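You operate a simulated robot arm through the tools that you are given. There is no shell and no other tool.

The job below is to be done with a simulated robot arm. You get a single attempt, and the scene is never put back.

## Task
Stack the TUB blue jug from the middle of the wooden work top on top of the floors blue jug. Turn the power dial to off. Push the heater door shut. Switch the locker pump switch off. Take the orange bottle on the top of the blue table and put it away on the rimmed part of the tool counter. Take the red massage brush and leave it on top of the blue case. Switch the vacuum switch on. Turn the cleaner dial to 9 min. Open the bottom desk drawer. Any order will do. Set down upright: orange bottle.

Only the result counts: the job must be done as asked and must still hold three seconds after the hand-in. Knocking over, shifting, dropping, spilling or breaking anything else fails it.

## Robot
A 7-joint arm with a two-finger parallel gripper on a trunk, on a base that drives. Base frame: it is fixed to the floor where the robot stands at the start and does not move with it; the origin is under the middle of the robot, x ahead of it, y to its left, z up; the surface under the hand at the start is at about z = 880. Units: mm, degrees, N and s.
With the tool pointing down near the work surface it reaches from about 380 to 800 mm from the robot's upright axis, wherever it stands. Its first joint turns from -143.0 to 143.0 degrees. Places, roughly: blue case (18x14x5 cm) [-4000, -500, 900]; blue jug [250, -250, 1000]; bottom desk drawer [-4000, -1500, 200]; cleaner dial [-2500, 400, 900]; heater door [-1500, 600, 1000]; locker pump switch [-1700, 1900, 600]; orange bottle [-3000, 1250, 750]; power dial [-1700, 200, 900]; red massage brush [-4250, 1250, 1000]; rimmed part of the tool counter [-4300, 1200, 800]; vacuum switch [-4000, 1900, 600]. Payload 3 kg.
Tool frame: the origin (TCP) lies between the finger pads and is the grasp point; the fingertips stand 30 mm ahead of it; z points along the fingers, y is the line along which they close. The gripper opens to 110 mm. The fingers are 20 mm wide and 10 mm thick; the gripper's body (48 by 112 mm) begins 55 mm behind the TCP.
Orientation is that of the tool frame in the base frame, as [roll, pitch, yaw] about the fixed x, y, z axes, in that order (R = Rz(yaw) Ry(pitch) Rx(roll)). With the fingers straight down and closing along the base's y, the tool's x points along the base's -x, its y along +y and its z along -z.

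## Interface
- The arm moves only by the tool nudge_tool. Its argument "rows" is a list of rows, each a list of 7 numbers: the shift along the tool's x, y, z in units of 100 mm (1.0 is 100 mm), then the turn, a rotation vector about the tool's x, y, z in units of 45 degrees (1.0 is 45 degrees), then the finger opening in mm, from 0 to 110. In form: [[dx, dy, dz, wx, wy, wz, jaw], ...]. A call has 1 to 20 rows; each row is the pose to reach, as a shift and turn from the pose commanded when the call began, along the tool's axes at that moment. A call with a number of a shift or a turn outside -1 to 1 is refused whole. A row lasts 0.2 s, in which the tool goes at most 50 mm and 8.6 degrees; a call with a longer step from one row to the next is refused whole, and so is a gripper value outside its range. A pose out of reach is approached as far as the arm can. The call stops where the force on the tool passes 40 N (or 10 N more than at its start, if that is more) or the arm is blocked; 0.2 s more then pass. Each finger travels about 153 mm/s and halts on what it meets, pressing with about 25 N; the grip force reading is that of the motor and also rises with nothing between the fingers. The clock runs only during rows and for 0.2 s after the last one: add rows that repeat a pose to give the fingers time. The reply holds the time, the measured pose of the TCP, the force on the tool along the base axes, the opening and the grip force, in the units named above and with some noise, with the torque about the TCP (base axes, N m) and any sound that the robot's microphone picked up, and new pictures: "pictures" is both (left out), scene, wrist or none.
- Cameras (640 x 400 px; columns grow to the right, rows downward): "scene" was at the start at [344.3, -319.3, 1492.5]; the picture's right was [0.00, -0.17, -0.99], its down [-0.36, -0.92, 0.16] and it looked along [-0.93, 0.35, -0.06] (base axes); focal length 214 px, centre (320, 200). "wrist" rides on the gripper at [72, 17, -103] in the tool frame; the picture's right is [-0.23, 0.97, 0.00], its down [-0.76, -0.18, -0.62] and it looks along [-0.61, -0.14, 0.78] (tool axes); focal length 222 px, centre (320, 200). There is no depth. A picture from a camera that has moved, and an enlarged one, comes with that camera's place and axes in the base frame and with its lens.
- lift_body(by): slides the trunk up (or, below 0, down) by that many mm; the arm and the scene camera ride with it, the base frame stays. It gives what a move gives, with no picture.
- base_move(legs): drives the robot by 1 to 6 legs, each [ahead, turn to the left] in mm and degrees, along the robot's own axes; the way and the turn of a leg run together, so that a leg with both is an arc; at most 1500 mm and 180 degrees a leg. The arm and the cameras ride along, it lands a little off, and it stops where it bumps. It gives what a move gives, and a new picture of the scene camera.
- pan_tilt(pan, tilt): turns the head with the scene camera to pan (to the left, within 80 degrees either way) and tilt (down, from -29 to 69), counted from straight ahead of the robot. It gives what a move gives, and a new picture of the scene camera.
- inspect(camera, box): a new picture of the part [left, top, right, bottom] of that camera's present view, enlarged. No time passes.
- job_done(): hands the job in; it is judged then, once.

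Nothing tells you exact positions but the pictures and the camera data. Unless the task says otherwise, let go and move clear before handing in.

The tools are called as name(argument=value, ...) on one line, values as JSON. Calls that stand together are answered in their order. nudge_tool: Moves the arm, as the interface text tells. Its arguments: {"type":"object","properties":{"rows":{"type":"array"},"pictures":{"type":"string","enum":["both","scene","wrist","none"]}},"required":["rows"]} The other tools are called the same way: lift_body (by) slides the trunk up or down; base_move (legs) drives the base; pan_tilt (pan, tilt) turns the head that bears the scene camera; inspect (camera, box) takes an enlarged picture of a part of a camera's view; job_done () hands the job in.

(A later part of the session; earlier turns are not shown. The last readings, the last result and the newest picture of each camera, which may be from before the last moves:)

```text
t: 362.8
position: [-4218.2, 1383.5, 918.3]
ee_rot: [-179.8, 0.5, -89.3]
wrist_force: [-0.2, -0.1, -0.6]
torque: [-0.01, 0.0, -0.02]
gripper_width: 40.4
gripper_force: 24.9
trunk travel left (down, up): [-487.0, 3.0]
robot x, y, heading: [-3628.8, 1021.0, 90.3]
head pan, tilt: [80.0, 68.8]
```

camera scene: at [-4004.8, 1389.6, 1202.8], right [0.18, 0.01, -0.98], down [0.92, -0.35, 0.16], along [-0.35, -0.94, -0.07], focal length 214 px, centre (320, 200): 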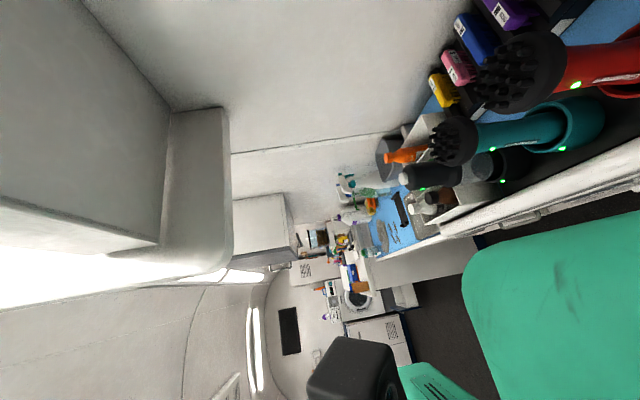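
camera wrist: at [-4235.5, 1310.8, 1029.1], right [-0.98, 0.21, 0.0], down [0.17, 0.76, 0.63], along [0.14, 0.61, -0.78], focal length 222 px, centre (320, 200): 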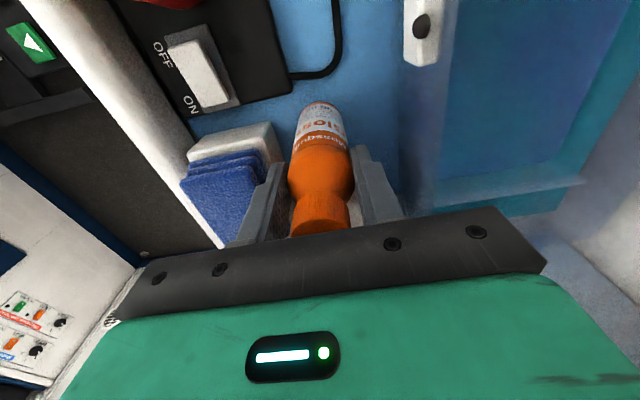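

nudge_tool(rows=[[0, 0, 0.02, 0, 0, 0, 5], [0, 0, 0.05, 0, 0, 0, 5]], pictures="none")

nudge_tool(rows=[[0, 0, 0.02, 0, 0, 0, 5], [0, 0, 0.04, 0, 0, 0, 5]], pictures="none")

nudge_tool(rows=[[0, 0, 0.02, 0, 0, 0, 5], [0, 0, 0.03, 0, 0, 0, 5]], pictures="wrist")

```text
t: 363.4
position: [-4219.1, 1383.5, 916.7]
ee_rot: [-180.0, 0.5, -89.4]
wrist_force: [3.4, -1.1, 20.5]
torque: [-0.2, -0.24, -0.03]
gripper_width: 40.3
gripper_force: 24.9
trunk travel left (down, up): [-487.0, 3.0]
robot x, y, heading: [-3631.2, 1019.0, 90.3]
head pan, tilt: [80.0, 68.8]
```

```text
t: 364.0
position: [-4218.2, 1383.7, 910.1]
ee_rot: [-179.8, 0.4, -89.3]
wrist_force: [1.9, 2.5, 20.2]
torque: [0.25, -0.13, -0.04]
gripper_width: 41.0
gripper_force: 25.1
trunk travel left (down, up): [-487.0, 3.0]
robot x, y, heading: [-3632.1, 1018.7, 89.9]
head pan, tilt: [80.0, 68.8]
```

```text
t: 364.6
position: [-4219.0, 1383.1, 907.1]
ee_rot: [-179.9, 0.5, -89.3]
wrist_force: [1.0, 2.0, 24.0]
torque: [0.14, -0.05, 0.0]
gripper_width: 40.9
gripper_force: 25.0
trunk travel left (down, up): [-487.0, 3.0]
robot x, y, heading: [-3629.1, 1018.3, 89.7]
head pan, tilt: [80.0, 68.8]
camera wrist: at [-4234.4, 1308.9, 1009.5], right [-0.98, 0.21, 0.0], down [0.17, 0.76, 0.63], along [0.13, 0.61, -0.78], focal length 222 px, centre (320, 200)
```

wrist: 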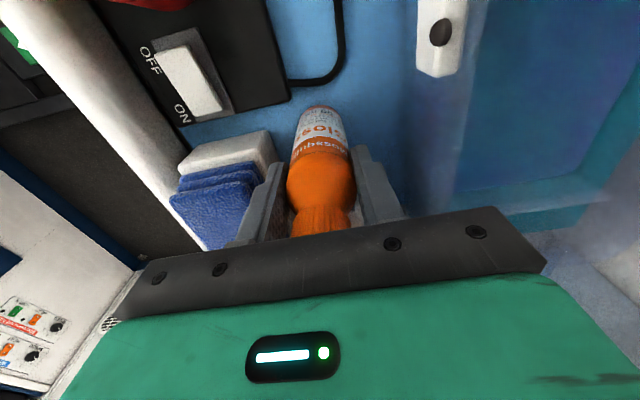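

The bottle's base is on the mat. Opening the fingers just enough and rising straight up.

nudge_tool(rows=[[0, 0, 0, 0, 0, 0, 46], [0, 0, 0, 0, 0, 0, 54], [0, 0, 0, 0, 0, 0, 60], [0, 0, 0, 0, 0, 0, 60]], pictures="wrist")

nudge_tool(rows=[[0, 0, -0.1, 0, 0, 0, 60], [0, 0, -0.3, 0, 0, 0, 60], [0, 0, -0.6, 0, 0, 0, 60], [0, 0, -0.9, 0, 0, 0, 60], [0, 0, -1.0, 0, 0, 0, 60], [0, 0, -1.0, 0, 0, 0, 60]], pictures="wrist")

```text
t: 365.6
position: [-4219.1, 1382.2, 906.9]
ee_rot: [-179.9, 0.3, -89.3]
wrist_force: [-0.9, -0.2, 0.6]
torque: [0.01, -0.02, -0.02]
gripper_width: 60.1
gripper_force: 0.0
trunk travel left (down, up): [-487.0, 3.0]
robot x, y, heading: [-3627.9, 1016.9, 90.1]
head pan, tilt: [80.0, 68.8]
camera wrist: at [-4235.0, 1309.4, 1008.5], right [-0.98, 0.21, 0.0], down [0.17, 0.76, 0.63], along [0.14, 0.61, -0.78], focal length 222 px, centre (320, 200)
```

wrist: 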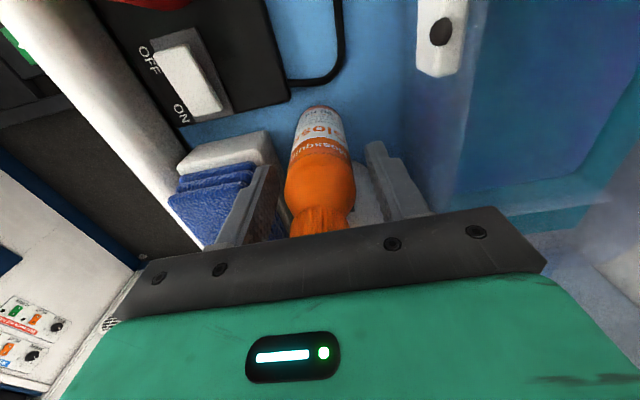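

```text
t: 367.0
position: [-4218.9, 1383.9, 1005.6]
ee_rot: [-179.7, 0.3, -89.3]
wrist_force: [-0.4, 0.1, -0.2]
torque: [0.02, 0.03, 0.04]
gripper_width: 60.0
gripper_force: 0.0
trunk travel left (down, up): [-487.0, 3.0]
robot x, y, heading: [-3630.8, 1018.9, 90.2]
head pan, tilt: [80.0, 68.8]
camera wrist: at [-4234.0, 1310.0, 1108.0], right [-0.98, 0.21, 0.0], down [0.17, 0.76, 0.63], along [0.14, 0.61, -0.78], focal length 222 px, centre (320, 200)
```

wrist: 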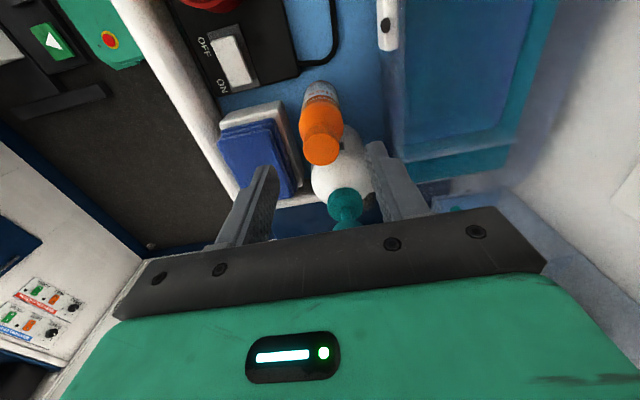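

The bottle stands upright on the rimmed mat. Next, the red massage brush; I'll rise and look at it from this side.

nudge_tool(rows=[[0, -0.3, -0.3, 0, 0, 0, 80], [0, -0.6, -0.6, 0, 0, 0, 80], [0, -0.8, -0.9, 0, 0, 0, 80], [0, -0.8, -1.0, 0, 0, 0, 80], [0, -0.8, -1.0, 0, 0, 0, 80]], pictures="none")

pan_tilt(pan=0, tilt=35)

inspect(camera="scene", box=[220, 0, 420, 200])

```text
t: 368.2
position: [-4139.0, 1382.7, 1107.6]
ee_rot: [-179.8, 0.4, -89.4]
wrist_force: [0.0, -0.1, -0.5]
torque: [0.02, 0.0, -0.04]
gripper_width: 79.7
gripper_force: 0.0
trunk travel left (down, up): [-487.0, 3.0]
robot x, y, heading: [-3627.4, 1019.6, 90.1]
head pan, tilt: [80.0, 68.8]
```

```text
t: 369.8
position: [-4137.8, 1383.9, 1105.8]
ee_rot: [-179.7, 0.4, -89.3]
wrist_force: [0.1, 0.1, 1.2]
torque: [-0.01, 0.0, 0.0]
gripper_width: 80.0
gripper_force: 0.0
trunk travel left (down, up): [-487.0, 3.0]
robot x, y, heading: [-3631.4, 1017.8, 90.2]
head pan, tilt: [0.0, 35.0]
camera scene: at [-4140.0, 1435.0, 1148.9], right [1.0, 0.01, 0.0], down [0.01, -0.82, 0.57], along [0.01, -0.57, -0.82], focal length 214 px, centre (320, 200)
```

scene: 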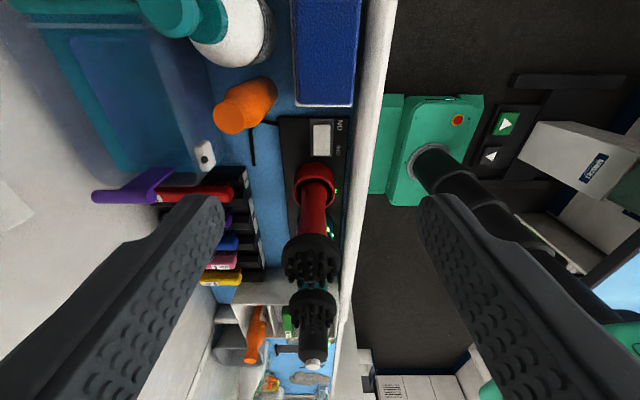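

```text
2.00 times, centred on (320, 100) of scene
camera zoom: at [-4140.0, 1435.0, 1148.9], right [1.0, 0.01, 0.0], down [0.01, -0.82, 0.57], along [0.01, -0.57, -0.82], focal length 429 px, centre (320, 400)
```

zoom: 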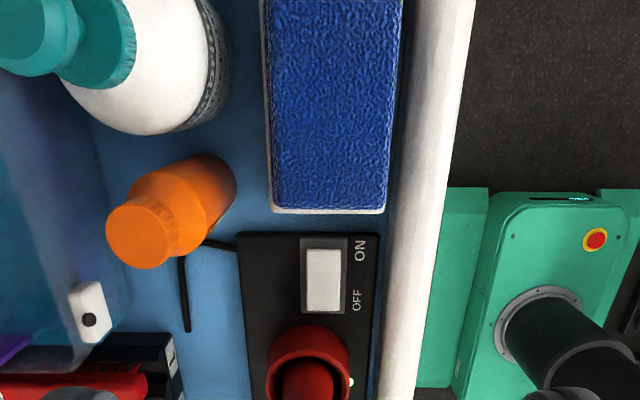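

The bottle looks well placed. The red brush axis is at about (−4145,1262) with its bristle head at z≈1010. Moving above it.

nudge_tool(rows=[[0.3, 0.02, 0, 0, 0, 0, 100], [0.6, 0.04, 0, 0, 0, 0, 100], [0.9, 0.07, 0, 0, 0, 0, 100], [1.0, 0.07, 0, 0, 0, 0, 100], [1.0, 0.07, 0, 0, 0, 0, 100]], pictures="none")

nudge_tool(rows=[[0.1, 0, 0, 0, 0, 0, 100], [0.22, 0, 0, 0, 0, 0, 100], [0.22, 0, 0, 0, 0, 0, 100]])

```text
t: 371.0
position: [-4146.7, 1282.9, 1105.3]
ee_rot: [-179.8, 0.4, -89.2]
wrist_force: [-0.4, -0.1, 0.2]
torque: [0.06, 0.02, 0.0]
gripper_width: 100.1
gripper_force: 0.0
trunk travel left (down, up): [-487.0, 3.0]
robot x, y, heading: [-3628.8, 1018.4, 90.1]
head pan, tilt: [0.0, 35.0]
```

```text
t: 371.8
position: [-4145.6, 1260.1, 1105.7]
ee_rot: [-179.8, 0.3, -89.3]
wrist_force: [0.7, 0.3, 0.4]
torque: [0.01, 0.0, 0.01]
gripper_width: 100.2
gripper_force: 0.1
trunk travel left (down, up): [-487.0, 3.0]
robot x, y, heading: [-3628.2, 1017.9, 90.1]
head pan, tilt: [0.0, 35.0]
camera scene: at [-4147.1, 1312.1, 1148.1], right [1.0, 0.01, 0.0], down [0.01, -0.82, 0.57], along [0.01, -0.57, -0.82], focal length 214 px, centre (320, 200)
camera wrist: at [-4161.0, 1186.3, 1208.0], right [-0.98, 0.22, 0.0], down [0.17, 0.76, 0.63], along [0.14, 0.61, -0.78], focal length 222 px, centre (320, 200)
```

scene: 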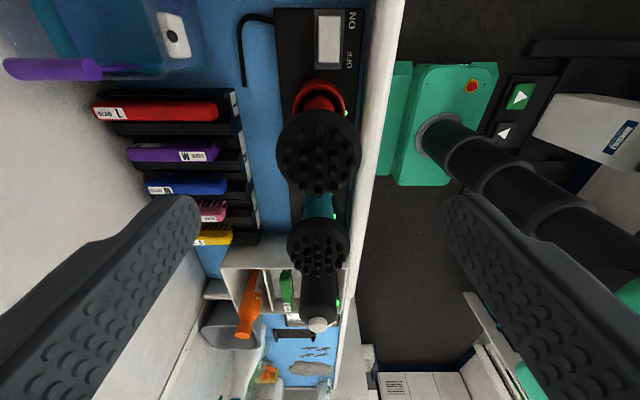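
wrist: 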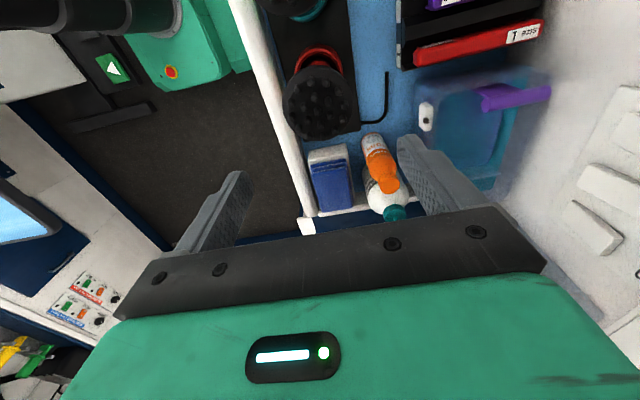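

Red brush head is at about (−4146,1246,981), ~71 mm across. Descending around it with jaws wide open.

nudge_tool(rows=[[0.13, 0, 0, 0, 0, 0, 110], [0.13, 0, 0.3, 0, 0, 0, 110], [0.13, 0, 0.6, 0, 0, 0, 110], [0.13, 0, 0.9, 0, 0, 0, 110], [0.13, 0, 0.95, 0, 0, 0, 110]])

```text
t: 373.0
position: [-4143.8, 1249.1, 1010.3]
ee_rot: [-179.8, 0.5, -89.3]
wrist_force: [-0.4, 0.5, 0.0]
torque: [0.02, 0.02, 0.0]
gripper_width: 109.9
gripper_force: 0.1
trunk travel left (down, up): [-487.0, 3.0]
robot x, y, heading: [-3633.5, 1017.4, 90.0]
head pan, tilt: [0.0, 35.0]
camera scene: at [-4145.7, 1301.0, 1052.2], right [1.0, 0.01, 0.0], down [0.01, -0.82, 0.57], along [0.01, -0.57, -0.82], focal length 214 px, centre (320, 200)
camera wrist: at [-4159.5, 1175.1, 1112.1], right [-0.98, 0.21, 0.0], down [0.17, 0.76, 0.63], along [0.14, 0.61, -0.78], focal length 222 px, centre (320, 200)
```

scene: 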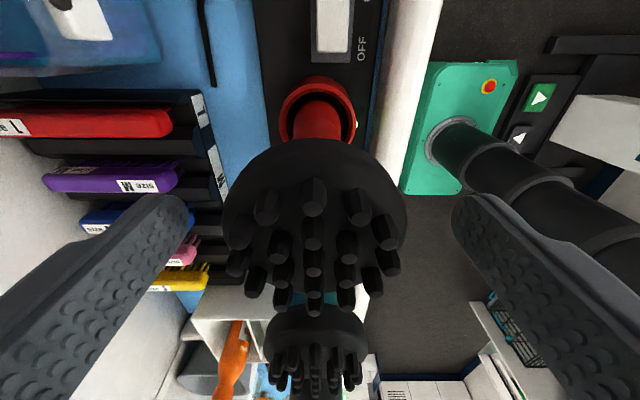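
wrist: 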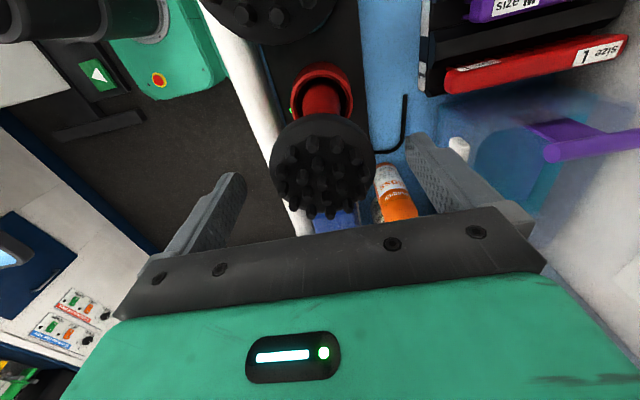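

nudge_tool(rows=[[0, 0.02, 0.12, 0, 0, 0, 110], [0, 0.02, 0.24, 0, 0, 0, 110], [0, 0.02, 0.35, 0, 0, 0, 110], [0, 0.02, 0.35, 0, 0, 0, 90], [0, 0.02, 0.35, 0, 0, 0, 70], [0, 0.02, 0.35, 0, 0, 0, 50], [0, 0.02, 0.35, 0, 0, 0, 30], [0, 0.02, 0.35, 0, 0, 0, 30]])

```text
t: 374.8
position: [-4147.8, 1248.9, 976.8]
ee_rot: [-179.8, 0.4, -89.3]
wrist_force: [-0.2, 0.3, 1.6]
torque: [0.0, 0.14, -0.06]
gripper_width: 65.1
gripper_force: 24.9
trunk travel left (down, up): [-487.0, 3.0]
robot x, y, heading: [-3630.7, 1018.3, 90.0]
head pan, tilt: [0.0, 35.0]
camera scene: at [-4149.4, 1301.3, 1018.7], right [1.0, 0.01, 0.0], down [0.01, -0.82, 0.57], along [0.01, -0.57, -0.82], focal length 214 px, centre (320, 200)
camera wrist: at [-4163.2, 1175.5, 1078.6], right [-0.98, 0.21, 0.0], down [0.17, 0.76, 0.63], along [0.14, 0.61, -0.78], focal length 222 px, centre (320, 200)
```

scene: 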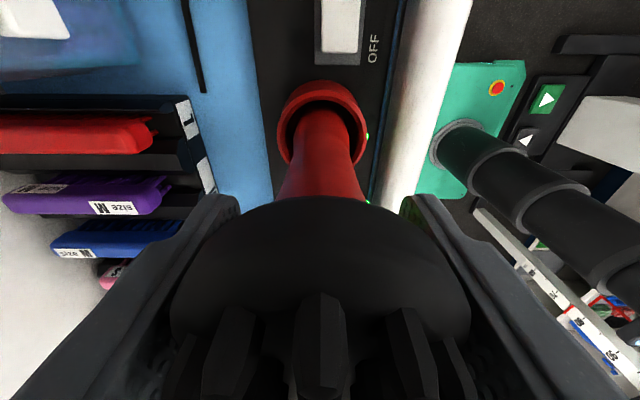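
wrist: 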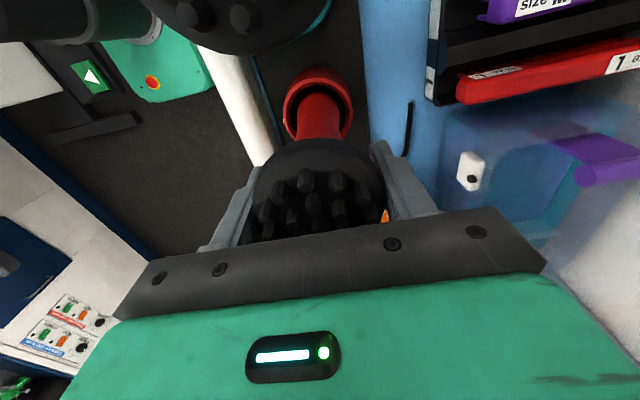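

Head gripped (65 mm). Lifting straight up slowly.

nudge_tool(rows=[[0, 0, -0.04, 0, 0, 0, 20], [0, 0, -0.1, 0, 0, 0, 20], [0, 0, -0.18, 0, 0, 0, 20], [0, 0, -0.28, 0, 0, 0, 20], [0, 0, -0.4, 0, 0, 0, 20], [0, 0, -0.55, 0, 0, 0, 20], [0, 0, -0.7, 0, 0, 0, 20], [0, 0, -0.85, 0, 0, 0, 20], [0, 0, -1.0, 0, 0, 0, 20]])

```text
t: 376.8
position: [-4148.6, 1247.8, 1077.2]
ee_rot: [-179.8, 0.4, -89.2]
wrist_force: [0.2, 0.1, -3.3]
torque: [0.0, 0.0, 0.02]
gripper_width: 65.1
gripper_force: 25.0
trunk travel left (down, up): [-487.0, 3.0]
robot x, y, heading: [-3631.2, 1020.2, 90.1]
head pan, tilt: [0.0, 35.0]
camera scene: at [-4149.4, 1300.0, 1119.2], right [1.0, 0.01, 0.0], down [0.01, -0.82, 0.57], along [0.01, -0.57, -0.82], focal length 214 px, centre (320, 200)
camera wrist: at [-4163.2, 1174.1, 1179.1], right [-0.98, 0.22, 0.0], down [0.17, 0.76, 0.63], along [0.14, 0.61, -0.78], focal length 222 px, centre (320, 200)
```

scene: 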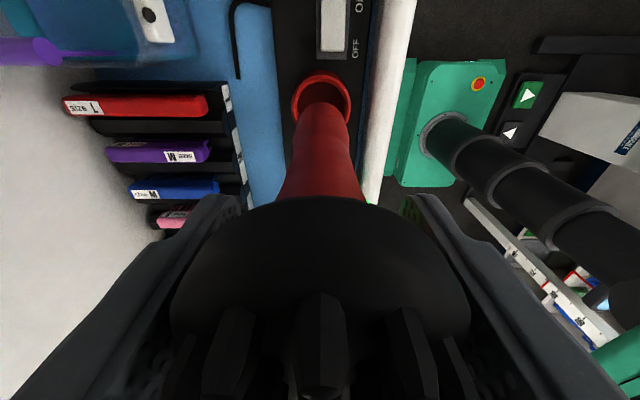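
wrist: 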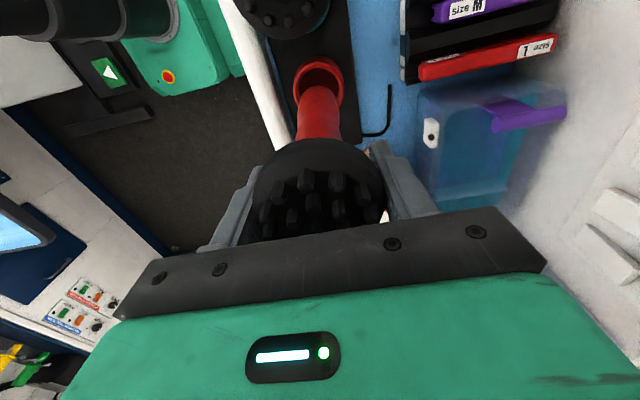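

nudge_tool(rows=[[0, 0, -0.15, 0, 0, 0, 20], [0, 0, -0.35, 0, 0, 0, 20], [0, 0, -0.6, 0, 0, 0, 20], [0, 0, -0.85, 0, 0, 0, 20], [0, 0, -1.0, 0, 0, 0, 20], [0, 0, -1.0, 0, 0, 0, 20]])

inspect(camera="scene", box=[220, 0, 420, 250])

```text
t: 378.4
position: [-4102.8, 1234.7, 1108.0]
ee_rot: [-170.3, -3.2, -91.1]
wrist_force: [0.4, -0.2, -3.6]
torque: [0.02, 0.01, 0.01]
gripper_width: 65.3
gripper_force: 25.0
trunk travel left (down, up): [-487.0, 3.0]
robot x, y, heading: [-3626.2, 1016.1, 90.1]
head pan, tilt: [0.0, 35.0]
stopped in row 6: the arm was blocked; the commanded pose is now the measured one
camera scene: at [-4109.5, 1288.1, 1147.1], right [0.99, -0.01, 0.17], down [-0.11, -0.78, 0.61], along [0.13, -0.62, -0.77], focal length 214 px, centre (320, 200)
camera wrist: at [-4137.0, 1166.8, 1211.1], right [-0.96, 0.23, -0.18], down [0.08, 0.79, 0.6], along [0.28, 0.56, -0.78], focal length 222 px, centre (320, 200)
```

scene: 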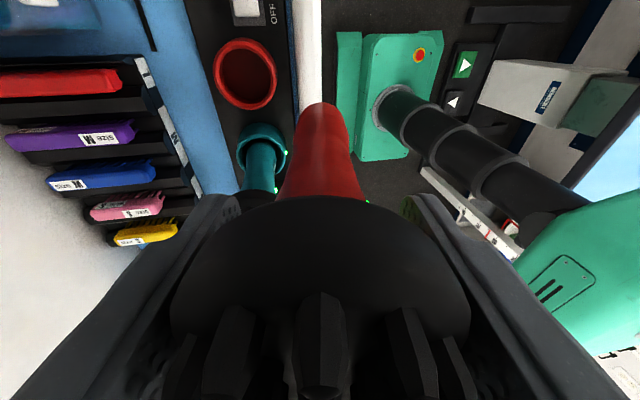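
wrist: 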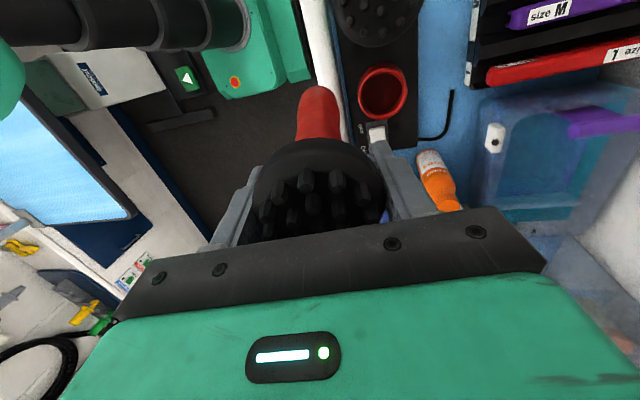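

```text
1.60 times, centred on (320, 125) of scene
camera zoom: at [-4109.5, 1288.1, 1147.1], right [0.99, -0.01, 0.17], down [-0.11, -0.78, 0.61], along [0.13, -0.62, -0.77], focal length 343 px, centre (320, 320)
```

zoom: 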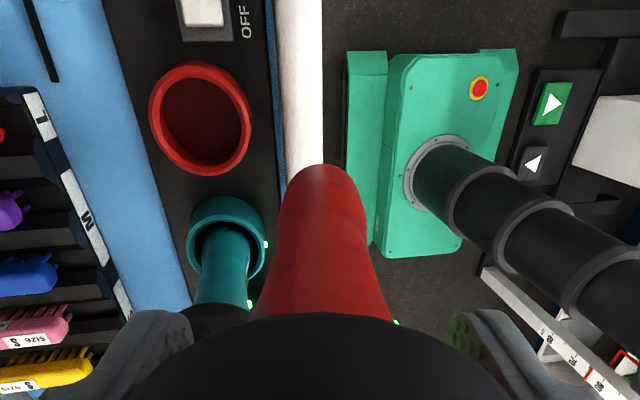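

The upward move got blocked, probably by the overhead shelf above the counter. The brush is still held; I'll move toward the corridor first and straighten the hand.

nudge_tool(rows=[[0, -0.2, 0.1, 0, 0, 0, 20], [0, -0.4, 0.15, 0, 0, 0, 20], [-0.02, -0.6, 0.2, -0.05, 0, 0, 20], [-0.03, -0.8, 0.25, -0.1, -0.03, 0, 20], [-0.03, -1.0, 0.3, -0.15, -0.05, 0, 20], [-0.03, -1.0, 0.3, -0.217, -0.074, 0, 20]], pictures="none")

nudge_tool(rows=[[0, -0.3, 0, 0, 0, 0, 20], [0, -0.6, 0, 0, 0, 0, 20], [0, -0.9, 0, 0, 0, 0, 20], [0, -1.0, 0, 0, 0, 0, 20]], pictures="none")

pan_tilt(pan=75, tilt=0)

```text
t: 379.8
position: [-4006.0, 1241.1, 1100.0]
ee_rot: [178.7, 0.0, -90.9]
wrist_force: [0.3, -0.6, -2.8]
torque: [0.01, -0.01, 0.02]
gripper_width: 65.2
gripper_force: 25.3
trunk travel left (down, up): [-487.0, 3.0]
robot x, y, heading: [-3632.3, 1020.5, 90.1]
head pan, tilt: [0.0, 35.0]
```

```text
t: 380.8
position: [-3907.2, 1237.7, 1098.9]
ee_rot: [178.5, 0.0, -90.9]
wrist_force: [0.1, 0.6, -3.9]
torque: [0.01, 0.02, 0.01]
gripper_width: 65.2
gripper_force: 24.9
trunk travel left (down, up): [-487.0, 3.0]
robot x, y, heading: [-3629.7, 1018.8, 90.2]
head pan, tilt: [0.0, 35.0]
```

```text
t: 382.2
position: [-3906.3, 1237.4, 1099.6]
ee_rot: [178.7, 0.0, -90.9]
wrist_force: [0.1, 0.1, -3.3]
torque: [0.03, 0.0, -0.01]
gripper_width: 64.8
gripper_force: 25.3
trunk travel left (down, up): [-487.0, 3.0]
robot x, y, heading: [-3626.0, 1018.4, 90.5]
head pan, tilt: [75.0, 0.0]
camera scene: at [-3990.9, 1346.8, 1207.7], right [0.24, 0.0, -0.97], down [-0.02, -1.0, 0.0], along [-0.97, 0.02, -0.24], focal length 214 px, centre (320, 200)
```

scene: 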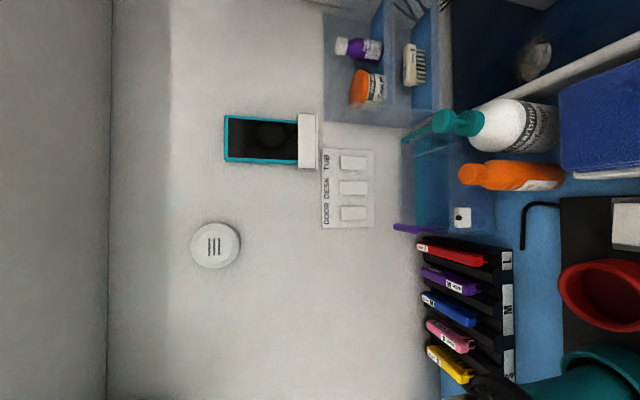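

The bottle still stands well. I'll bring the brush to the central travel pose, then reverse out of the corridor toward the blue case.

nudge_tool(rows=[[-0.15, -0.25, -0.15, 0, 0, 0, 20], [-0.3, -0.5, -0.3, 0, 0, 0, 20], [-0.45, -0.75, -0.45, 0, 0, 0, 20], [-0.6, -0.9, -0.6, 0, 0, 0, 20], [-0.6, -0.9, -0.6, 0, 0, 0, 20]], pictures="none")

nudge_tool(rows=[[-0.15, -0.25, -0.15, 0, 0, 0, 20], [-0.3, -0.5, -0.3, 0, 0, 0, 20], [-0.45, -0.75, -0.45, 0, 0, 0, 20], [-0.6, -0.9, -0.6, 0, 0, 0, 20], [-0.6, -0.9, -0.6, 0, 0, 0, 20]], pictures="none")

nudge_tool(rows=[[-0.15, -0.25, -0.15, 0, 0, 0, 20], [-0.3, -0.5, -0.3, 0, 0, 0, 20], [-0.45, -0.75, -0.45, 0, 0, 0, 20], [-0.5, -0.8, -0.6, 0, 0, 0, 20], [-0.5, -0.8, -0.6, 0, 0, 0, 20]], pictures="none")

pan_tilt(pan=0, tilt=-28)

```text
t: 383.4
position: [-3816.7, 1297.5, 1151.0]
ee_rot: [178.5, 0.0, -91.0]
wrist_force: [-0.4, 0.3, -2.9]
torque: [-0.01, 0.0, -0.02]
gripper_width: 65.3
gripper_force: 25.0
trunk travel left (down, up): [-487.0, 3.0]
robot x, y, heading: [-3628.6, 1019.6, 90.3]
head pan, tilt: [75.0, 0.0]
```

```text
t: 384.6
position: [-3721.6, 1357.6, 1211.7]
ee_rot: [178.7, 0.0, -90.9]
wrist_force: [-0.3, 0.5, -2.5]
torque: [-0.02, 0.03, 0.01]
gripper_width: 65.3
gripper_force: 25.0
trunk travel left (down, up): [-487.0, 3.0]
robot x, y, heading: [-3632.4, 1018.2, 90.3]
head pan, tilt: [75.0, 0.0]
```

```text
t: 385.8
position: [-3640.0, 1405.5, 1274.3]
ee_rot: [178.7, 0.0, -90.9]
wrist_force: [0.0, -0.9, -3.9]
torque: [-0.01, 0.02, -0.02]
gripper_width: 65.1
gripper_force: 24.7
trunk travel left (down, up): [-487.0, 3.0]
robot x, y, heading: [-3629.0, 1021.4, 90.1]
head pan, tilt: [75.0, 0.0]
```

```text
t: 387.3
position: [-3639.2, 1404.9, 1274.3]
ee_rot: [178.7, 0.0, -90.9]
wrist_force: [0.6, 0.3, -3.0]
torque: [0.02, -0.01, -0.02]
gripper_width: 65.2
gripper_force: 24.4
trunk travel left (down, up): [-487.0, 3.0]
robot x, y, heading: [-3630.4, 1021.2, 90.4]
head pan, tilt: [0.0, -28.0]
camera scene: at [-3636.7, 1553.9, 1335.9], right [1.0, -0.02, -0.02], down [-0.03, -0.88, -0.47], along [-0.01, 0.47, -0.88], focal length 214 px, centre (320, 200)
```

scene: 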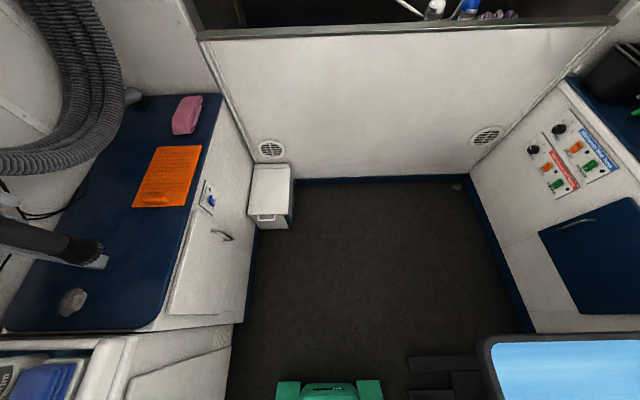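

inspect(camera="scene", box=[180, 160, 260, 260])

base_move(legs=[[-250, 0], [0, 14], [-450, 0]])

```text
4.00 times, centred on (220, 210) of scene
camera zoom: at [-3636.7, 1553.9, 1335.9], right [1.0, -0.02, -0.02], down [-0.03, -0.88, -0.47], along [-0.01, 0.47, -0.88], focal length 858 px, centre (720, 160)
```

zoom: 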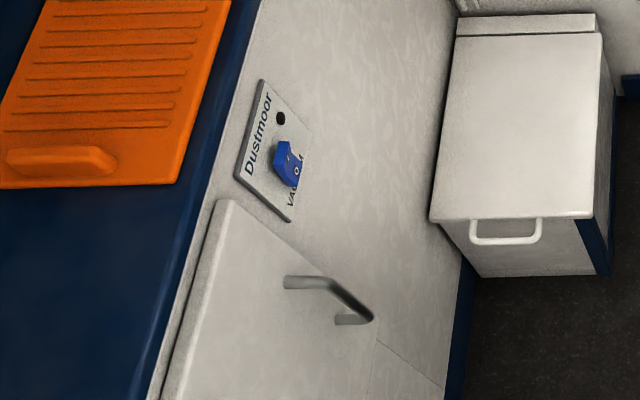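

```text
t: 392.3
position: [-3619.5, 710.7, 1272.9]
ee_rot: [178.7, 0.1, -77.2]
wrist_force: [-0.4, 0.0, -4.6]
torque: [0.06, -0.03, -0.01]
gripper_width: 65.2
gripper_force: 24.7
trunk travel left (down, up): [-487.0, 3.0]
robot x, y, heading: [-3518.6, 334.5, 104.2]
head pan, tilt: [0.0, -28.0]
camera scene: at [-3652.6, 854.5, 1336.1], right [0.98, 0.22, -0.02], down [0.18, -0.86, -0.47], along [-0.12, 0.45, -0.88], focal length 214 px, centre (320, 200)
```

scene: 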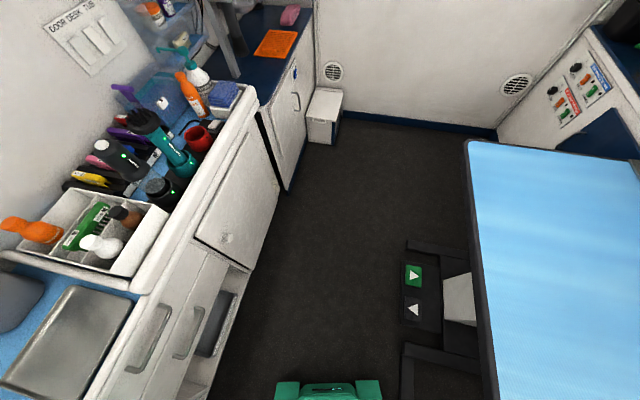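

The vacuum switch is a blue rocker on a "Dustmoor VAC" plate; I'll return to it. Continuing to reverse out to the desk area.

base_move(legs=[[-460, 0], [0, 3], [-430, 0], [0, 25], [0, 25], [0, 23]])

```text
t: 401.5
position: [-3683.9, -512.3, 1274.1]
ee_rot: [178.7, 0.0, -1.8]
wrist_force: [1.0, 0.6, -3.0]
torque: [-0.01, 0.0, 0.0]
gripper_width: 65.3
gripper_force: 24.8
trunk travel left (down, up): [-487.0, 3.0]
robot x, y, heading: [-3295.7, -472.7, 179.1]
head pan, tilt: [0.0, -28.0]
camera scene: at [-3833.3, -507.3, 1336.4], right [0.03, 1.0, -0.02], down [0.88, -0.04, -0.47], along [-0.47, -0.01, -0.88], focal length 214 px, centre (320, 200)
```

scene: 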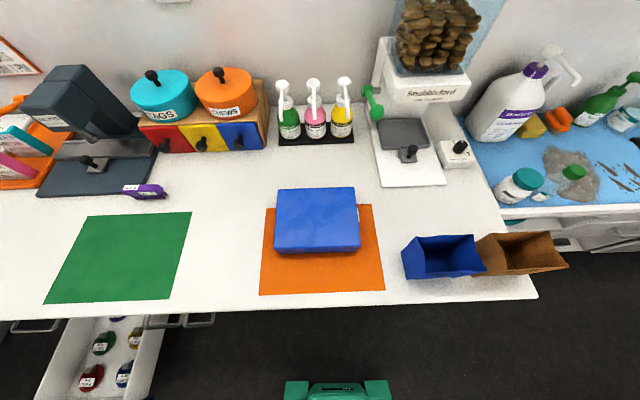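

The blue case top spans x −4080…−3942, y −606…−435 at z≈920. The brush's handle end is rounded, so I'll lay it on its side: tilting the hand forward (25° below level), then lowering onto the case.

nudge_tool(rows=[[0, 0, 0, 0, -0.15, 0, 20], [0, 0, 0, 0, -0.3, 0, 20], [0, 0, 0, 0, -0.45, 0, 20], [0, 0, 0, 0, -0.6, 0, 20], [0, 0, 0, 0, -0.722, 0, 20], [0, 0, 0, 0, -0.722, 0, 20]], pictures="none")

nudge_tool(rows=[[0, 0, 0, 0, -0.15, 0, 20], [0, 0, 0, 0, -0.3, 0, 20], [0, 0, 0, 0, -0.45, 0, 20], [0, 0, 0, 0, -0.6, 0, 20], [0, 0, 0, 0, -0.722, 0, 20], [0, 0, 0, 0, -0.722, 0, 20]])

```text
t: 402.9
position: [-3695.9, -513.7, 1288.7]
ee_rot: [178.4, 32.4, -2.6]
wrist_force: [0.0, -0.7, -3.6]
torque: [-0.01, -0.14, 0.0]
gripper_width: 65.2
gripper_force: 25.2
out of reach, approached as far as the arm can: row 5, 6
trunk travel left (down, up): [-487.0, 3.0]
robot x, y, heading: [-3296.8, -476.2, 179.1]
head pan, tilt: [0.0, -28.0]
```

```text
t: 404.3
position: [-3777.5, -534.6, 1408.9]
ee_rot: [176.9, 64.6, -4.6]
wrist_force: [0.2, 0.7, -4.3]
torque: [0.02, -0.26, 0.0]
gripper_width: 64.9
gripper_force: 25.1
out of reach, approached as far as the arm can: row 1, 2, 3, 4, 5, 6
trunk travel left (down, up): [-487.0, 3.0]
robot x, y, heading: [-3295.9, -469.2, 179.0]
head pan, tilt: [0.0, -28.0]
camera scene: at [-3785.6, -533.1, 1570.8], right [0.03, 1.0, -0.02], down [-0.05, -0.02, -1.0], along [-1.0, 0.03, 0.05], focal length 214 px, centre (320, 200)
camera wrist: at [-3653.0, -557.2, 1387.5], right [-0.13, -0.97, 0.23], down [0.25, 0.19, 0.95], along [-0.96, 0.18, 0.21], focal length 222 px, centre (320, 200)
```

scene: 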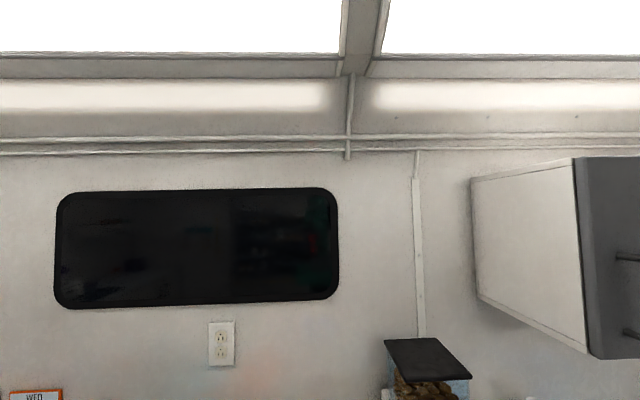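
wrist: 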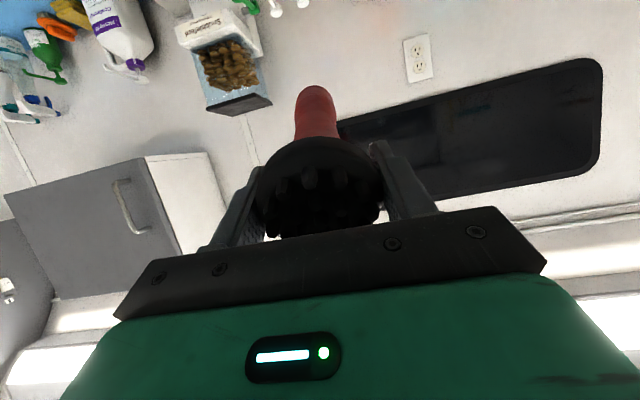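

lift_body(by=-280)

pan_tilt(pan=0, tilt=45)

```text
t: 407.1
position: [-3775.9, -536.3, 1129.3]
ee_rot: [177.1, 64.8, -4.6]
wrist_force: [0.2, 0.1, -3.7]
torque: [-0.01, -0.23, 0.03]
gripper_width: 65.3
gripper_force: 25.1
trunk travel left (down, up): [-207.0, 283.0]
robot x, y, heading: [-3289.1, -473.1, 179.0]
head pan, tilt: [0.0, -28.0]
```

```text
t: 408.6
position: [-3776.0, -536.7, 1129.8]
ee_rot: [177.1, 64.7, -4.6]
wrist_force: [0.1, 0.2, -3.4]
torque: [-0.03, -0.19, 0.0]
gripper_width: 65.5
gripper_force: 25.0
trunk travel left (down, up): [-207.0, 283.0]
robot x, y, heading: [-3292.6, -470.7, 178.7]
head pan, tilt: [0.0, 45.0]
camera scene: at [-3749.5, -537.1, 1185.6], right [0.03, 1.0, -0.02], down [0.94, -0.04, -0.34], along [-0.34, -0.01, -0.94], focal length 214 px, centre (320, 200)
```

scene: 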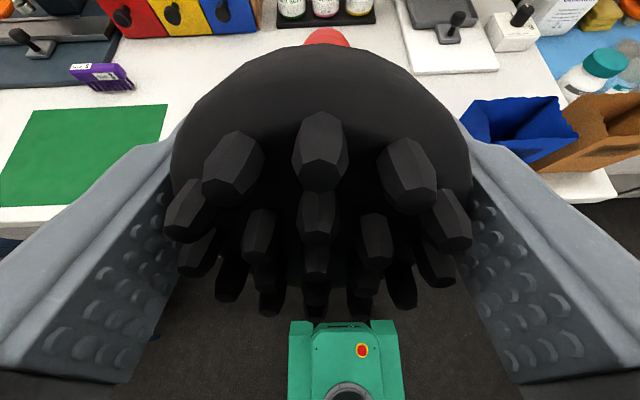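

nudge_tool(rows=[[0.03, -0.01, 0.2, 0, 0, 0, 20], [0.06, -0.03, 0.4, 0, 0, 0, 20], [0.09, -0.04, 0.6, 0, 0, 0, 20], [0.09, -0.04, 0.73, 0, 0, 0, 20], [0.09, -0.04, 0.73, 0, 0, 0, 20]], pictures="none")

nudge_tool(rows=[[0.03, -0.01, 0.2, 0, 0, 0, 20], [0.06, -0.03, 0.4, 0, 0, 0, 20], [0.09, -0.04, 0.6, 0, 0, 0, 20], [0.09, -0.04, 0.73, 0, 0, 0, 20], [0.09, -0.04, 0.73, 0, 0, 0, 20]])

```text
t: 409.8
position: [-3837.3, -529.8, 1090.2]
ee_rot: [177.1, 64.8, -4.5]
wrist_force: [0.3, -0.5, -3.4]
torque: [-0.05, -0.22, 0.01]
gripper_width: 65.4
gripper_force: 25.2
trunk travel left (down, up): [-207.0, 283.0]
robot x, y, heading: [-3293.7, -472.6, 178.9]
head pan, tilt: [0.0, 45.0]
```

```text
t: 410.9
position: [-3901.5, -525.8, 1049.7]
ee_rot: [177.0, 64.8, -4.5]
wrist_force: [0.0, -0.9, -2.1]
torque: [-0.01, -0.22, 0.03]
gripper_width: 64.9
gripper_force: 24.8
trunk travel left (down, up): [-207.0, 283.0]
robot x, y, heading: [-3291.9, -476.7, 179.1]
head pan, tilt: [0.0, 45.0]
camera scene: at [-3875.0, -527.1, 1106.2], right [0.03, 1.0, -0.02], down [0.94, -0.04, -0.34], along [-0.34, -0.01, -0.94], focal length 214 px, centre (320, 200)
camera wrist: at [-3777.0, -547.7, 1028.4], right [-0.13, -0.97, 0.23], down [0.25, 0.19, 0.95], along [-0.96, 0.18, 0.21], focal length 222 px, centre (320, 200)
```

scene: 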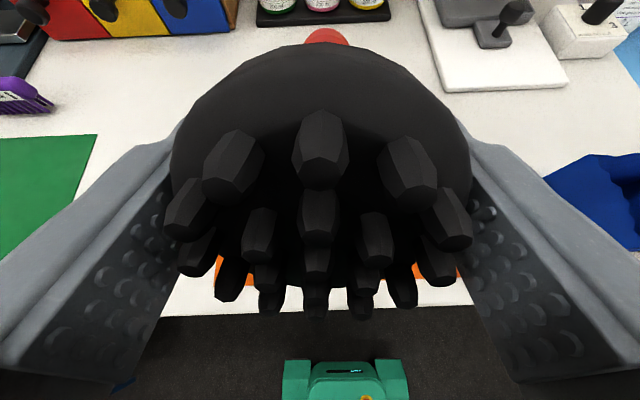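
wrist: 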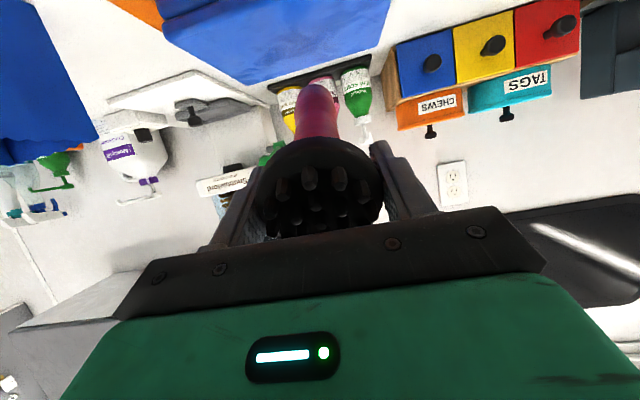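

nudge_tool(rows=[[0.04, -0.01, 0.2, 0, 0, 0, 20], [0.08, -0.02, 0.4, 0, 0, 0, 20], [0.12, -0.04, 0.6, 0, 0, 0, 20], [0.165, -0.05, 0.75, 0, 0, 0, 20], [0.165, -0.05, 0.75, 0, 0, 0, 20]])

```text
t: 412.1
position: [-3962.0, -520.6, 1002.7]
ee_rot: [177.0, 64.8, -4.5]
wrist_force: [-3.2, 1.0, 2.7]
torque: [0.03, 0.66, -0.01]
gripper_width: 65.3
gripper_force: 24.7
trunk travel left (down, up): [-207.0, 283.0]
robot x, y, heading: [-3297.3, -470.6, 178.9]
head pan, tilt: [0.0, 45.0]
camera scene: at [-3935.7, -522.1, 1059.0], right [0.03, 1.0, -0.02], down [0.94, -0.04, -0.34], along [-0.34, -0.01, -0.94], focal length 214 px, centre (320, 200)
camera wrist: at [-3837.7, -542.7, 981.2], right [-0.13, -0.97, 0.23], down [0.25, 0.19, 0.95], along [-0.96, 0.18, 0.21], focal length 222 px, centre (320, 200)
```

scene: 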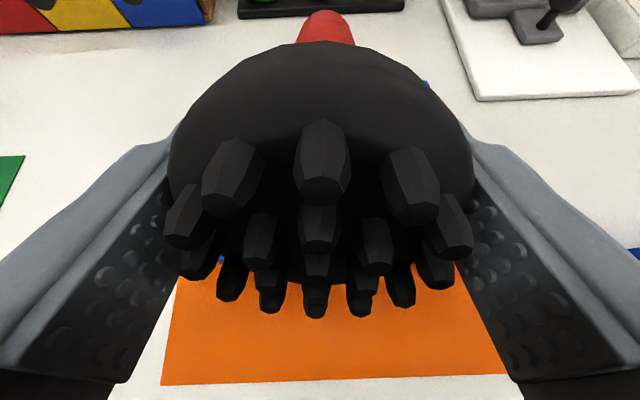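
wrist: 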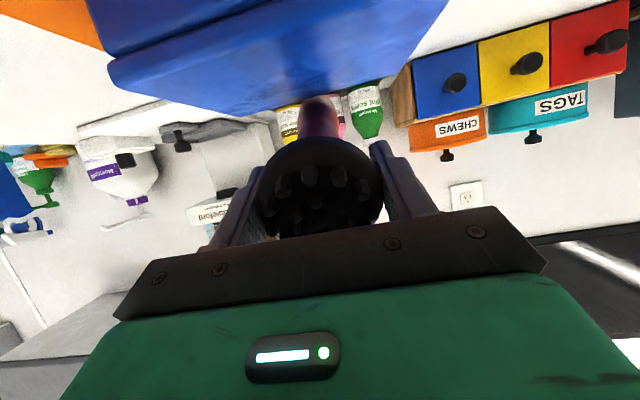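

The handle has just touched the case. Lowering the head gently so the brush lies down.

nudge_tool(rows=[[0.045, 0, 0.021, 0, 0, 0, 20], [0.09, 0, 0.043, 0, 0, 0, 20], [0.136, 0, 0.064, 0, 0, 0, 20], [0.18, 0, 0.085, 0, 0, 0, 20], [0.226, 0, 0.107, 0, 0, 0, 20]])

```text
t: 413.4
position: [-3960.5, -520.8, 977.4]
ee_rot: [177.0, 64.7, -4.7]
wrist_force: [-0.4, -1.0, 2.4]
torque: [0.01, 0.48, 0.03]
gripper_width: 65.5
gripper_force: 25.1
trunk travel left (down, up): [-207.0, 283.0]
robot x, y, heading: [-3298.7, -476.5, 178.7]
head pan, tilt: [0.0, 45.0]
camera scene: at [-3934.3, -521.4, 1034.4], right [0.03, 1.0, -0.02], down [0.94, -0.04, -0.34], along [-0.34, -0.01, -0.94], focal length 214 px, centre (320, 200)
camera wrist: at [-3836.2, -542.1, 956.7], right [-0.13, -0.97, 0.23], down [0.24, 0.19, 0.95], along [-0.96, 0.18, 0.21], focal length 222 px, centre (320, 200)
```

scene: 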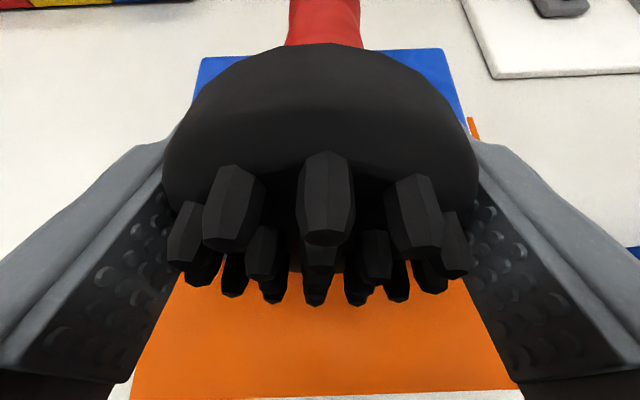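
wrist: 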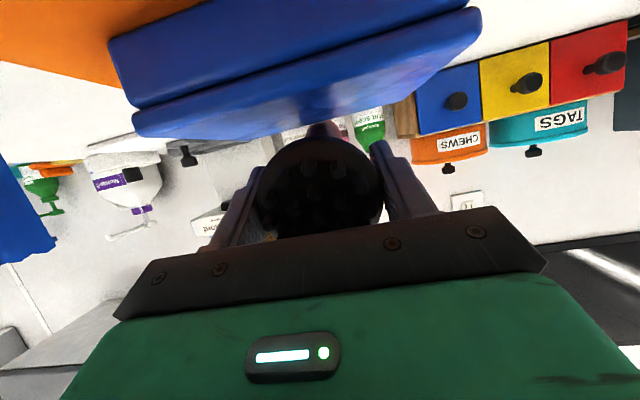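

nudge_tool(rows=[[0.045, 0, 0.021, 0, 0, 0, 20], [0.09, 0, 0.043, 0, 0, 0, 20], [0.12, 0, 0.057, 0, 0, 0, 20], [0.145, 0, 0.068, 0, 0, 0, 20]], pictures="none")

nudge_tool(rows=[[0.02, 0, 0.01, 0, 0, 0, 20], [0.045, 0, 0.021, 0, 0, 0, 20]], pictures="none")

nudge_tool(rows=[[0.02, 0, 0.01, 0, 0, 0, 20], [0.036, 0, 0.017, 0, 0, 0, 20]])

```text
t: 414.4
position: [-3959.6, -521.4, 963.6]
ee_rot: [176.9, 64.8, -4.6]
wrist_force: [0.6, 0.0, 4.4]
torque: [0.04, 0.69, -0.02]
gripper_width: 65.0
gripper_force: 24.8
trunk travel left (down, up): [-207.0, 283.0]
robot x, y, heading: [-3297.0, -473.2, 179.1]
head pan, tilt: [0.0, 45.0]
```

```text
t: 414.9
position: [-3961.2, -521.1, 959.2]
ee_rot: [177.0, 64.3, -4.5]
wrist_force: [0.8, 0.7, 5.0]
torque: [0.03, 0.69, -0.02]
gripper_width: 65.1
gripper_force: 25.2
trunk travel left (down, up): [-207.0, 283.0]
robot x, y, heading: [-3294.6, -475.7, 179.4]
head pan, tilt: [0.0, 45.0]
```

```text
t: 415.6
position: [-3960.4, -519.4, 954.8]
ee_rot: [177.0, 64.9, -4.7]
wrist_force: [-4.2, 6.0, 16.9]
torque: [0.05, 0.18, 0.03]
gripper_width: 64.8
gripper_force: 25.7
trunk travel left (down, up): [-207.0, 283.0]
robot x, y, heading: [-3296.8, -474.0, 178.8]
head pan, tilt: [0.0, 45.0]
camera scene: at [-3933.8, -521.4, 1011.2], right [0.03, 1.0, -0.02], down [0.94, -0.04, -0.34], along [-0.34, -0.01, -0.94], focal length 214 px, centre (320, 200)
camera wrist: at [-3836.1, -542.2, 933.2], right [-0.13, -0.97, 0.23], down [0.25, 0.19, 0.95], along [-0.96, 0.18, 0.22], focal length 222 px, centre (320, 200)
```

scene: 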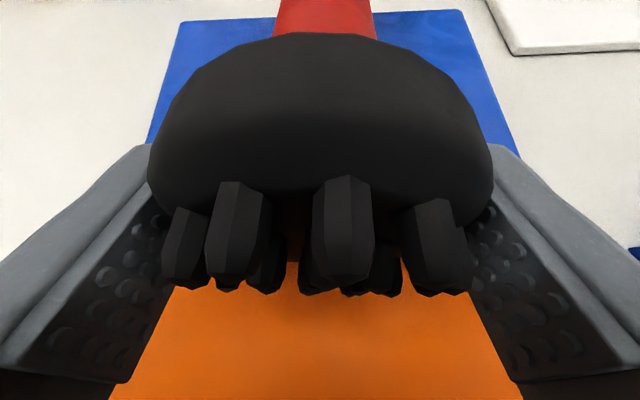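
wrist: 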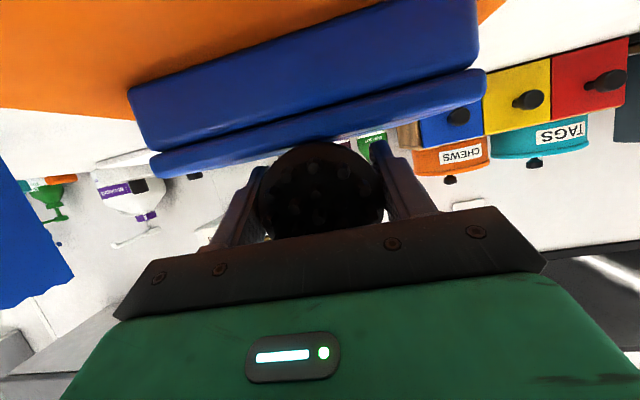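

The head's rim has reached the case top. Releasing the brush.

nudge_tool(rows=[[0, 0, 0, 0, 0, 0, 68], [0, 0, 0, 0, 0, 0, 75], [0, 0, 0, 0, 0, 0, 90], [0, 0, 0, 0, 0, 0, 105], [0, 0, 0, 0, 0, 0, 105]])

```text
t: 416.8
position: [-3961.5, -521.8, 954.9]
ee_rot: [176.9, 64.8, -4.6]
wrist_force: [1.0, 0.4, -0.3]
torque: [-0.01, -0.02, -0.01]
gripper_width: 105.1
gripper_force: 0.0
trunk travel left (down, up): [-207.0, 283.0]
robot x, y, heading: [-3295.1, -470.7, 179.0]
head pan, tilt: [0.0, 45.0]
camera scene: at [-3934.0, -522.7, 1010.0], right [0.03, 1.0, -0.02], down [0.94, -0.04, -0.34], along [-0.34, -0.01, -0.94], focal length 214 px, centre (320, 200)
camera wrist: at [-3836.0, -543.4, 932.2], right [-0.13, -0.97, 0.23], down [0.25, 0.19, 0.95], along [-0.96, 0.18, 0.21], focal length 222 px, centre (320, 200)
```

scene: 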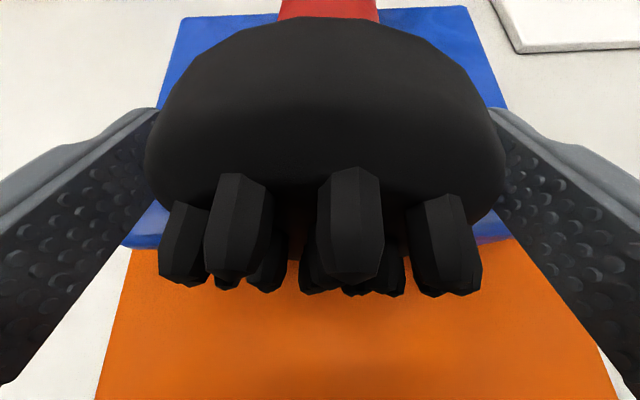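
wrist: 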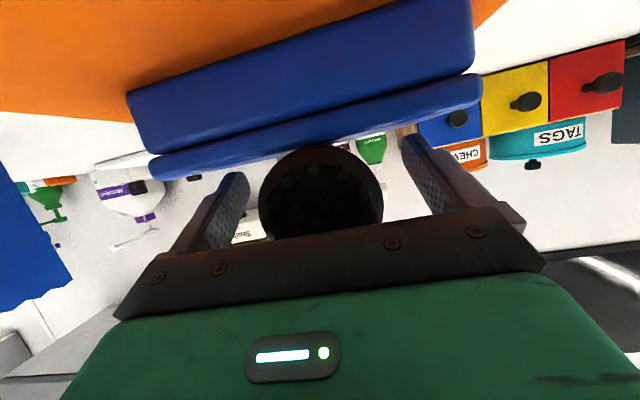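

Retreating back and up from the brush.

nudge_tool(rows=[[0, 0, -0.15, 0, 0, 0, 105], [0, 0, -0.35, 0, 0, 0, 105], [0, 0, -0.6, 0, 0, 0, 105], [0, 0, -0.85, 0, 0, 0, 105], [0, 0, -1.0, 0, 0, 0, 105], [0, 0, -1.0, 0, 0, 0, 105]], pictures="none")

pan_tilt(pan=0, tilt=25)

```text
t: 418.1
position: [-3877.5, -519.3, 1000.6]
ee_rot: [177.3, 64.5, -4.5]
wrist_force: [-0.5, 0.3, 0.4]
torque: [0.01, 0.03, 0.0]
gripper_width: 104.9
gripper_force: 0.0
out of reach, approached as far as the arm can: row 4, 5, 6
trunk travel left (down, up): [-207.0, 283.0]
robot x, y, heading: [-3296.4, -473.3, 179.1]
head pan, tilt: [0.0, 45.0]
```

```text
t: 419.0
position: [-3877.4, -519.1, 999.4]
ee_rot: [176.4, 64.6, -5.1]
wrist_force: [0.4, 0.0, 0.5]
torque: [0.0, 0.02, -0.01]
gripper_width: 105.1
gripper_force: 0.1
trunk travel left (down, up): [-207.0, 283.0]
robot x, y, heading: [-3294.4, -476.6, 179.0]
head pan, tilt: [0.0, 25.0]
camera scene: at [-3874.1, -519.8, 1078.8], right [0.03, 1.0, -0.03], down [0.77, -0.04, -0.64], along [-0.64, 0.0, -0.77], focal length 214 px, centre (320, 200)
```

scene: 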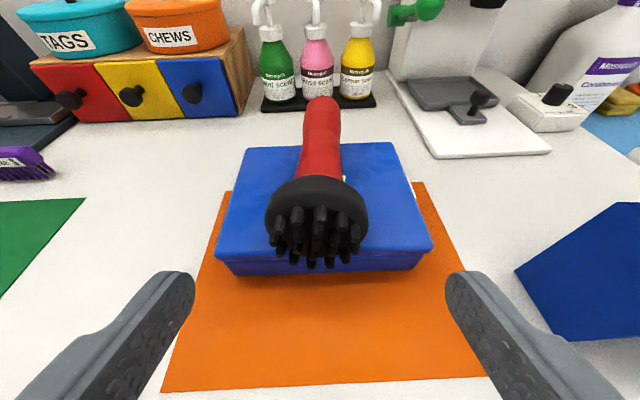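

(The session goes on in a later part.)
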